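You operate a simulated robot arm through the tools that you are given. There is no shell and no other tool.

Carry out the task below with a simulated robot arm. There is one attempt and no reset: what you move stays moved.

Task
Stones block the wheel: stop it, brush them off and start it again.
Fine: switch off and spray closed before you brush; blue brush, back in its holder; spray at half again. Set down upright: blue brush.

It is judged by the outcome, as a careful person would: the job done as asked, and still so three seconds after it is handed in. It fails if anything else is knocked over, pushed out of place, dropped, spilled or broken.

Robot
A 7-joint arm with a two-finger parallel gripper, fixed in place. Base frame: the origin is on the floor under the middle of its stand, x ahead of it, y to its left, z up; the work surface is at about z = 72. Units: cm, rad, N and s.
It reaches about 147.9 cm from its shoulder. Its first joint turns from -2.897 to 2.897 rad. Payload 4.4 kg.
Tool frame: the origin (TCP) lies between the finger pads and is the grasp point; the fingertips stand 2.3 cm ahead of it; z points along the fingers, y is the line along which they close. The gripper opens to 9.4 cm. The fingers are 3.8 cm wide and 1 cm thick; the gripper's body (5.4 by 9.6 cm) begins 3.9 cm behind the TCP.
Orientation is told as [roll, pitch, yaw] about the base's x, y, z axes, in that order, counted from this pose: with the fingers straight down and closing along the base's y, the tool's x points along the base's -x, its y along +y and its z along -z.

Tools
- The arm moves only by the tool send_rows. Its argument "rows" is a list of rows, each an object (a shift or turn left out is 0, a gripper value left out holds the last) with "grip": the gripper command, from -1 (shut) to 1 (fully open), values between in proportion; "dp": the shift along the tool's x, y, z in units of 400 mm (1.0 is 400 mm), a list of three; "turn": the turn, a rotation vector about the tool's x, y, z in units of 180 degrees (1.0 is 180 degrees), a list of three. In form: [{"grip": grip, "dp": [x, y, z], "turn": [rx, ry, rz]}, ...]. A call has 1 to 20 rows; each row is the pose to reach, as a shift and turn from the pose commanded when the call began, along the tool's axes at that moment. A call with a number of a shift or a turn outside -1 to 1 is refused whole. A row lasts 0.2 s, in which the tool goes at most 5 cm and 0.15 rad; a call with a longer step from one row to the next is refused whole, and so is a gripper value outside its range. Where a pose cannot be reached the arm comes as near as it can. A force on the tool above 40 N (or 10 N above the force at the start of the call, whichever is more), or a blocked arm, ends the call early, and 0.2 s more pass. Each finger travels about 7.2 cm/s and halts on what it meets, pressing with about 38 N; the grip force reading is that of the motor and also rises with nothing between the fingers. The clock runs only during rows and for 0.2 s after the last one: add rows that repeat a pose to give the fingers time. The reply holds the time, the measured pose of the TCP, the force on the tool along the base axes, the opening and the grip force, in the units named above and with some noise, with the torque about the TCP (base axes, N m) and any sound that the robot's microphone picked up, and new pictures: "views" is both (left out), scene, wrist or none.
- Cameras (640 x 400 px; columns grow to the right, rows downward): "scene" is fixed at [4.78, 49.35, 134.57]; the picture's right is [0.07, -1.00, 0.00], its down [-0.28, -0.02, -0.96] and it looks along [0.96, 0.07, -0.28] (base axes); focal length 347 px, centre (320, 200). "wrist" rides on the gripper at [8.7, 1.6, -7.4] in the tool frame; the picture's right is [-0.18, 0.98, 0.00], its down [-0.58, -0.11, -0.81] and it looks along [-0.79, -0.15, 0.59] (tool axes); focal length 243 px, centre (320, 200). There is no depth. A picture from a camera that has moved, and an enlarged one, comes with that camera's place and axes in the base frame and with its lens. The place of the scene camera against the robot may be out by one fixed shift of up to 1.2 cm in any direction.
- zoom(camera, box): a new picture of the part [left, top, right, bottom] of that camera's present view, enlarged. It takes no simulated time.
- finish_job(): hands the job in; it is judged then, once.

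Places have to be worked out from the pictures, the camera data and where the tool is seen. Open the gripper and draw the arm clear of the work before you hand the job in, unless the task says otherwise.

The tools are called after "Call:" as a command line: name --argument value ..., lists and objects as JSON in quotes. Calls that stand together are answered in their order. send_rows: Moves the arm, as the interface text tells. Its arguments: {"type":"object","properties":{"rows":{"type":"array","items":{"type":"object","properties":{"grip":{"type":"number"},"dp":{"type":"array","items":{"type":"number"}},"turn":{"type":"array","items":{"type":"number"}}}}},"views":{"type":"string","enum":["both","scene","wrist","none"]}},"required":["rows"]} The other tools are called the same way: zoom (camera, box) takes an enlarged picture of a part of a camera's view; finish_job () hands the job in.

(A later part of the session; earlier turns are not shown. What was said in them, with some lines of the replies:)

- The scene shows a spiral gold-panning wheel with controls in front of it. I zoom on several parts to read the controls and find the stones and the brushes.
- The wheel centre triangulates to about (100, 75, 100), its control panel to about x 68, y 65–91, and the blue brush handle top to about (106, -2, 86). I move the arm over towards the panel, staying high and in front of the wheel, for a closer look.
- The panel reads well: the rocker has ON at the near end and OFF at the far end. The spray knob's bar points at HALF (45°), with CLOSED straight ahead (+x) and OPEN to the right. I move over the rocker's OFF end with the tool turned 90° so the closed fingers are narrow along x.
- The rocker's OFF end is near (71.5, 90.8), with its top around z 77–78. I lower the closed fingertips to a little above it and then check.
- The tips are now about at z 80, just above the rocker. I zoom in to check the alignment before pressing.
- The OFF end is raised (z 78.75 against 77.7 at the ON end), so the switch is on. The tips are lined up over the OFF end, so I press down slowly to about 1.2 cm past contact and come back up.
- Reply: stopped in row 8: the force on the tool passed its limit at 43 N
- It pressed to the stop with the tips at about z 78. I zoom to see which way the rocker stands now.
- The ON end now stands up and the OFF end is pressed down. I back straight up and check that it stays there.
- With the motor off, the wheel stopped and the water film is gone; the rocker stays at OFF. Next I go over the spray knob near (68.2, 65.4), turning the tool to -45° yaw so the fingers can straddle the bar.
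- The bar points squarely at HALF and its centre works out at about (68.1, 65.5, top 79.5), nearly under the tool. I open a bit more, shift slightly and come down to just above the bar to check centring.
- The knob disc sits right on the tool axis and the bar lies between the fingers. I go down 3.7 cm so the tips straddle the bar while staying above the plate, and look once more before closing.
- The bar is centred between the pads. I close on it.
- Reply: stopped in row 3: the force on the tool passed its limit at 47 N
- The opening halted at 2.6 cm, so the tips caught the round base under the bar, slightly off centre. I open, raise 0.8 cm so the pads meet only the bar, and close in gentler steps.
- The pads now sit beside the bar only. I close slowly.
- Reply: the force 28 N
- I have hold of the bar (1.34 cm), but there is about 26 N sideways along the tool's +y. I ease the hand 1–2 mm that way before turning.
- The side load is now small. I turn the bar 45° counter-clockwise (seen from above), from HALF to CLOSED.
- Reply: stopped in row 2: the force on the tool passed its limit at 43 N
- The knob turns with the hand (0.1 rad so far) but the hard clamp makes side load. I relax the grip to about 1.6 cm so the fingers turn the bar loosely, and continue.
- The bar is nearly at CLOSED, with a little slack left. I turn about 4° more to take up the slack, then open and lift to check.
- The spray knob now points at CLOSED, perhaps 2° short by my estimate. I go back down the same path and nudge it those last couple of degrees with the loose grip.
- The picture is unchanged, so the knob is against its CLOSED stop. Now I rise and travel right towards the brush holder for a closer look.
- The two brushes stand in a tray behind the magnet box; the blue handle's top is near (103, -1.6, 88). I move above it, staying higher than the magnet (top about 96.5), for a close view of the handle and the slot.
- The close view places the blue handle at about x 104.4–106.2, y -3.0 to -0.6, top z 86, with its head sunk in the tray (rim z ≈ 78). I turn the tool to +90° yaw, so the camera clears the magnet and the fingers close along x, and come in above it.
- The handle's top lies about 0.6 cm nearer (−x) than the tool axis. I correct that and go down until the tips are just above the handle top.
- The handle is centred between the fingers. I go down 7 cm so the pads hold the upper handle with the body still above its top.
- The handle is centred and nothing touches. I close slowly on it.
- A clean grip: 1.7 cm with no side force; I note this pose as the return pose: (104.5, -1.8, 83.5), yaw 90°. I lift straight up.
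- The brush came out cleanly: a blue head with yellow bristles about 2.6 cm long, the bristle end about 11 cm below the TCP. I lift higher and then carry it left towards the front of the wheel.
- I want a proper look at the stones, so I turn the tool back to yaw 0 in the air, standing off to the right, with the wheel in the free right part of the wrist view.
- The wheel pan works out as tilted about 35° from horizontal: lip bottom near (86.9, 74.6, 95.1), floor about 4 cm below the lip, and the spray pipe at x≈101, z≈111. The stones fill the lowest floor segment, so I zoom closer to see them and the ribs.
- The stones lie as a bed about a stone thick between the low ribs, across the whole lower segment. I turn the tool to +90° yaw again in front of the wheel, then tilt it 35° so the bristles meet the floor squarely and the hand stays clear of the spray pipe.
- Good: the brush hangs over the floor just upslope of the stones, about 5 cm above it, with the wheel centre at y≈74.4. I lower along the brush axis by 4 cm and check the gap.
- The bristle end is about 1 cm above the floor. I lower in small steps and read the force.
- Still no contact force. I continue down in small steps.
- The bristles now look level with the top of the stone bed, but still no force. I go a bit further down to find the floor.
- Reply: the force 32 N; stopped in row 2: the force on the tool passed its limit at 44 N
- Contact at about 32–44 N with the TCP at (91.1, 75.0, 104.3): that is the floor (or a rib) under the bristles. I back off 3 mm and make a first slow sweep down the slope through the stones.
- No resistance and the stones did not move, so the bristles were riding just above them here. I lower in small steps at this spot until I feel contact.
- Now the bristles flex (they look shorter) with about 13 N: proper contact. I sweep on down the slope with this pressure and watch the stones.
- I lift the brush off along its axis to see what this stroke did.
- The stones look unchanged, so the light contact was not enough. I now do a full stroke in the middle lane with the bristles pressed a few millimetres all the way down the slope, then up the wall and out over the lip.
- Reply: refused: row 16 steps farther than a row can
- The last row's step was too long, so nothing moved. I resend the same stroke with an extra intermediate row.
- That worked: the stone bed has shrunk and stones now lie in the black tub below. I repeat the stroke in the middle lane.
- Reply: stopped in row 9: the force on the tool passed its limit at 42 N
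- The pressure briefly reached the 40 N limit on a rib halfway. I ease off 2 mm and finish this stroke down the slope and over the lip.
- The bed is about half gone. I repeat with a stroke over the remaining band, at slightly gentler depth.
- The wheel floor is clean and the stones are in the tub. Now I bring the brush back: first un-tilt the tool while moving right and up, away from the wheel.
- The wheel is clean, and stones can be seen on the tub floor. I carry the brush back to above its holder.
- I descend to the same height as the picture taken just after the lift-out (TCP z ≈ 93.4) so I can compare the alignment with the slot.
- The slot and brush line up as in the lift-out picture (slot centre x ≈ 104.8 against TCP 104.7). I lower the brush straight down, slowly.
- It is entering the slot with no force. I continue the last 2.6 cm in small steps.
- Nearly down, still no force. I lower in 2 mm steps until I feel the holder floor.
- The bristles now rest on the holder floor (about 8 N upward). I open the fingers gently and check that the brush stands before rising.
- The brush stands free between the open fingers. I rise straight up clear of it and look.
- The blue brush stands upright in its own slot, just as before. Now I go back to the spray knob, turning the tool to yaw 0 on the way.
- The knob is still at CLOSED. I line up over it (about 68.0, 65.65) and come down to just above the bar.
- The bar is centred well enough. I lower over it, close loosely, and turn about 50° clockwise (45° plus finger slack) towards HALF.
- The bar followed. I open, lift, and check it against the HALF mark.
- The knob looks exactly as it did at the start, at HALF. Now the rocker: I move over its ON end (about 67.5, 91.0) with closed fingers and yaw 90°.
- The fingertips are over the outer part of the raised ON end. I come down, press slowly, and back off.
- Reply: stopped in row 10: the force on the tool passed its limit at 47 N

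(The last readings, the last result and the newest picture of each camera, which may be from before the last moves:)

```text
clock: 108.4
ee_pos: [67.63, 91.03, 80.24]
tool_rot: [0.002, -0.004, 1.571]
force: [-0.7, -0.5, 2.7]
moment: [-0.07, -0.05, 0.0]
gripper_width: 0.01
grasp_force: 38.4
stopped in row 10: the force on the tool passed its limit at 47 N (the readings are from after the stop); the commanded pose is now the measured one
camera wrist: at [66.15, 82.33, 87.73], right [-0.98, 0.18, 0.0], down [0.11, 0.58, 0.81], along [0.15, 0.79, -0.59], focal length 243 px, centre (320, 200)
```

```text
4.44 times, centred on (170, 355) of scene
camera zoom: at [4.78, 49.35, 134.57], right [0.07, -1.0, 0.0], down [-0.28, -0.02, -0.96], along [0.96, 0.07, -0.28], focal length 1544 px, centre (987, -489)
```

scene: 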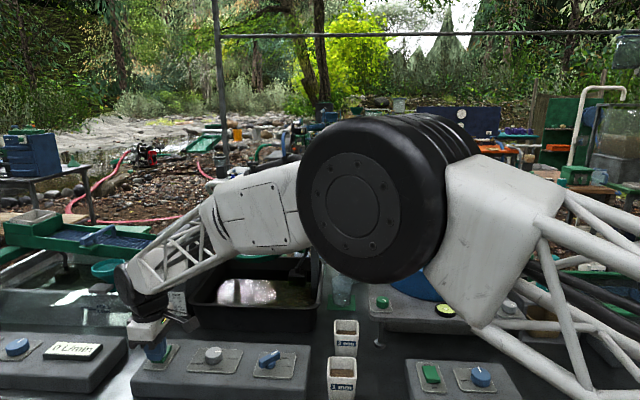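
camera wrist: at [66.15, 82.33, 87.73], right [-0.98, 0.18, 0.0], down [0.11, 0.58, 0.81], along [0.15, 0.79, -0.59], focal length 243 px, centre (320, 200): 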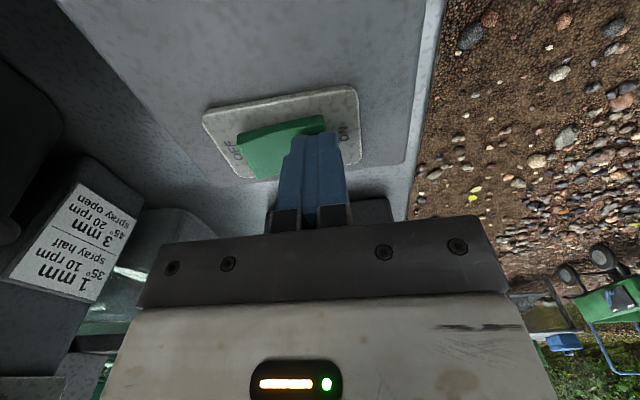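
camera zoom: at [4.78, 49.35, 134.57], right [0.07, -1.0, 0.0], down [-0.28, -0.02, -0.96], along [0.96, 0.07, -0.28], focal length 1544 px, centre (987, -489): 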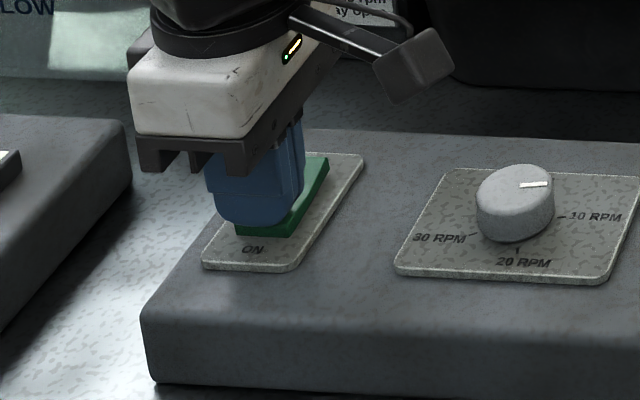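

The ON end went down and the OFF end stands up. I rise clear, moving back towards the robot, and check that the wheel turns and the spray runs.

Call:
send_rows --rows '[{"dp": [0, 0, -0.05]}, {"dp": [0, 0, -0.12]}, {"dp": [0, 0, -0.22]}, {"dp": [0, 0, -0.32]}, {"dp": [0, 0.05, -0.42]}, {"dp": [0.08, 0.12, -0.48]}, {"dp": [0.18, 0.18, -0.5]}, {"dp": [0.28, 0.24, -0.5]}, {"dp": [0.38, 0.3, -0.5]}, {"dp": [0.48, 0.35, -0.5]}, {"dp": [0.48, 0.35, -0.5]}]' --views "both"

Call:
zoom --camera "scene" --box '[190, 160, 330, 320]'

Call:
zoom --camera "scene" --box '[120, 310, 330, 400]'

```text
clock: 110.8
ee_pos: [53.84, 71.61, 100.54]
tool_rot: [0.003, -0.003, 1.569]
force: [-0.3, 0.0, -0.1]
moment: [-0.01, 0.0, 0.02]
gripper_width: 0.04
grasp_force: 37.5
camera wrist: at [52.4, 62.85, 107.94], right [-0.98, 0.18, 0.0], down [0.11, 0.58, 0.81], along [0.15, 0.79, -0.59], focal length 243 px, centre (320, 200)
```

scene: 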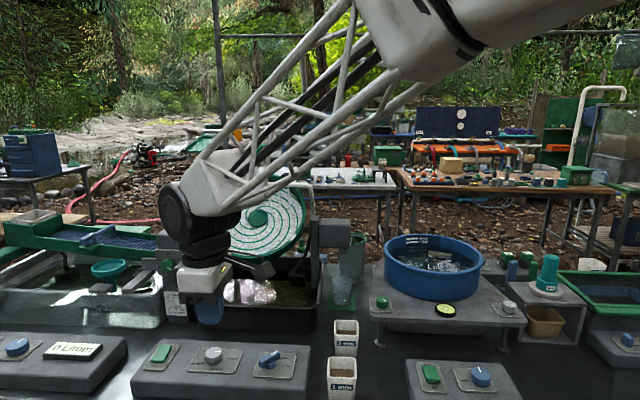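
wrist: 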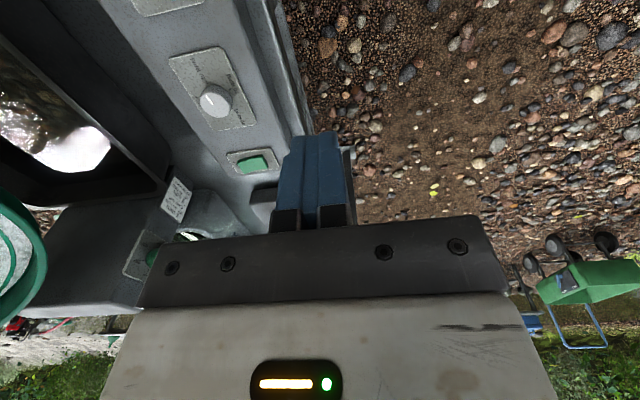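

```text
2.50 times, centred on (260, 240) of scene
camera zoom: at [4.78, 49.35, 134.57], right [0.07, -1.0, 0.0], down [-0.28, -0.02, -0.96], along [0.96, 0.07, -0.28], focal length 868 px, centre (470, 100)
```

zoom: 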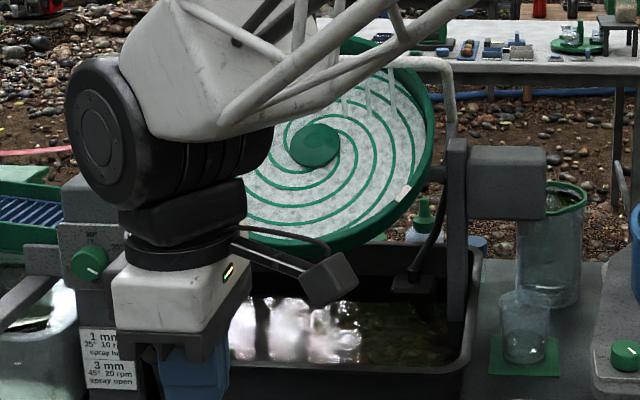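

```text
3.05 times, centred on (225, 355) of scene
camera zoom: at [4.78, 49.35, 134.57], right [0.07, -1.0, 0.0], down [-0.28, -0.02, -0.96], along [0.96, 0.07, -0.28], focal length 1058 px, centre (610, -272)
```

zoom: 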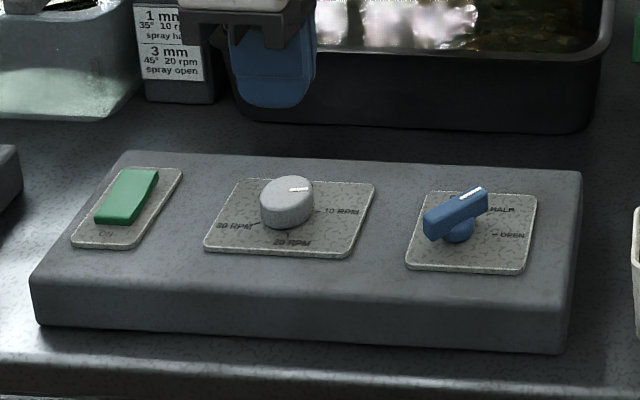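

The wheel is turning again (its white tag has moved), the water film is back, and the knobs read ON, 10 RPM and HALF as at the start. I open the gripper and draw the arm clear.

Call:
send_rows --rows '[{"dp": [0.02, -0.01, -0.08], "grip": 0.2}, {"dp": [0.07, -0.02, -0.17], "grip": 1}, {"dp": [0.15, -0.03, -0.24]}, {"dp": [0.24, -0.04, -0.3]}, {"dp": [0.34, -0.06, -0.34]}, {"dp": [0.45, -0.08, -0.38]}, {"dp": [0.56, -0.1, -0.42]}, {"dp": [0.67, -0.12, -0.45]}, {"dp": [0.78, -0.14, -0.48]}, {"dp": [0.89, -0.15, -0.5]}, {"dp": [0.99, -0.15, -0.5]}, {"dp": [0.99, -0.15, -0.5]}]' --views "both"

Call:
zoom --camera "scene" --box '[190, 160, 330, 320]'

Call:
zoom --camera "scene" --box '[360, 220, 640, 400]'

```text
clock: 113.4
ee_pos: [59.53, 32.13, 120.23]
tool_rot: [0.002, -0.001, 1.571]
force: [-0.3, 0.2, -0.7]
moment: [0.01, 0.02, 0.0]
gripper_width: 9.41
grasp_force: 0.1
camera wrist: at [58.04, 23.42, 127.68], right [-0.98, 0.18, 0.0], down [0.11, 0.58, 0.81], along [0.15, 0.79, -0.59], focal length 243 px, centre (320, 200)
```

scene: 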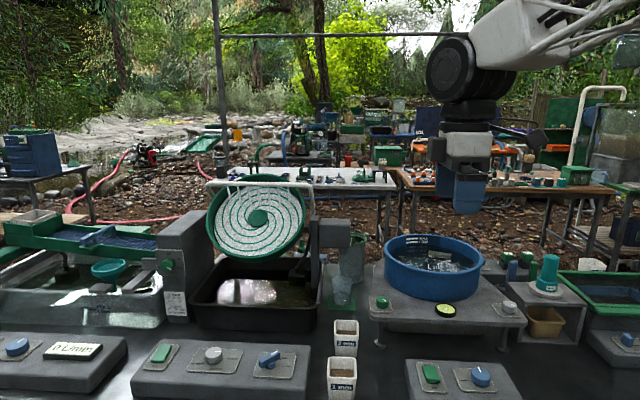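
wrist: 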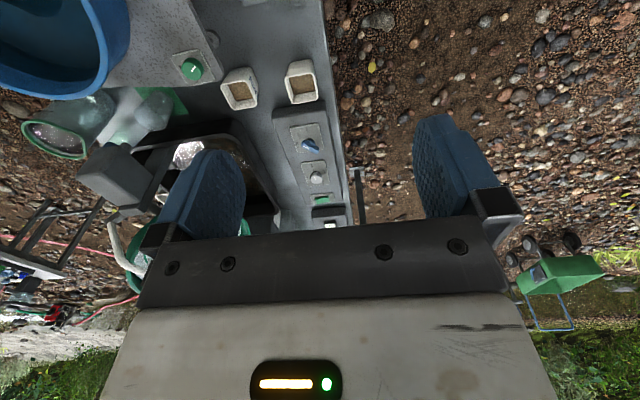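

```text
2.50 times, centred on (260, 240) of scene
camera zoom: at [4.78, 49.35, 134.57], right [0.07, -1.0, 0.0], down [-0.28, -0.02, -0.96], along [0.96, 0.07, -0.28], focal length 868 px, centre (470, 100)
```

zoom: 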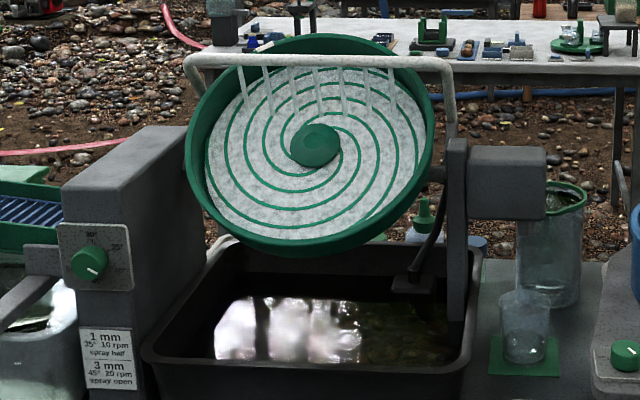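

```text
2.22 times, centred on (500, 310) of scene
camera zoom: at [4.78, 49.35, 134.57], right [0.07, -1.0, 0.0], down [-0.28, -0.02, -0.96], along [0.96, 0.07, -0.28], focal length 772 px, centre (-80, -44)
```

zoom: 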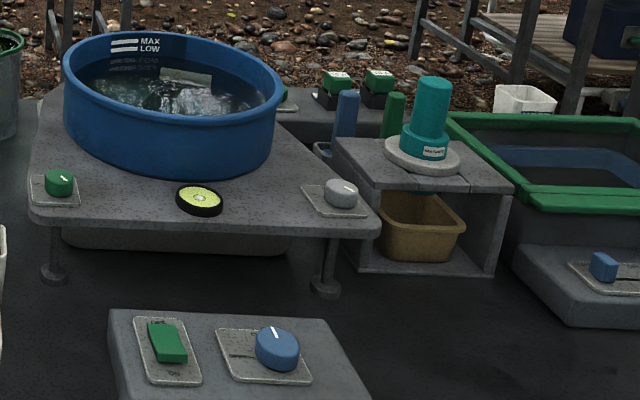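

The wheel turns freely with spray at half and no stones on it. The blue brush stands upright in its holder, everything else is where it was, and the arm is clear with the gripper open, so I hand the job in.

Call:
finish_job

```text
The job is handed in.
```

The wheel is running again with no stones left on it, and the job is handed in.

- **Before brushing:** I pressed the switch to OFF and turned the spray to CLOSED.
- **Brushing:** Three strokes with the blue brush cleared the stones off the wheel and into the black tub below it. The tool twice passed the 40 N force limit while the brush was on the wheel, and I eased off and carried on. The later pictures showed no harm to the wheel or the brush.
- **Afterwards:** The brush is back upright in its own slot, the spray is at HALF, and the switch is ON.

The other controls and objects look as they did at the start. The arm is clear with the gripper open.
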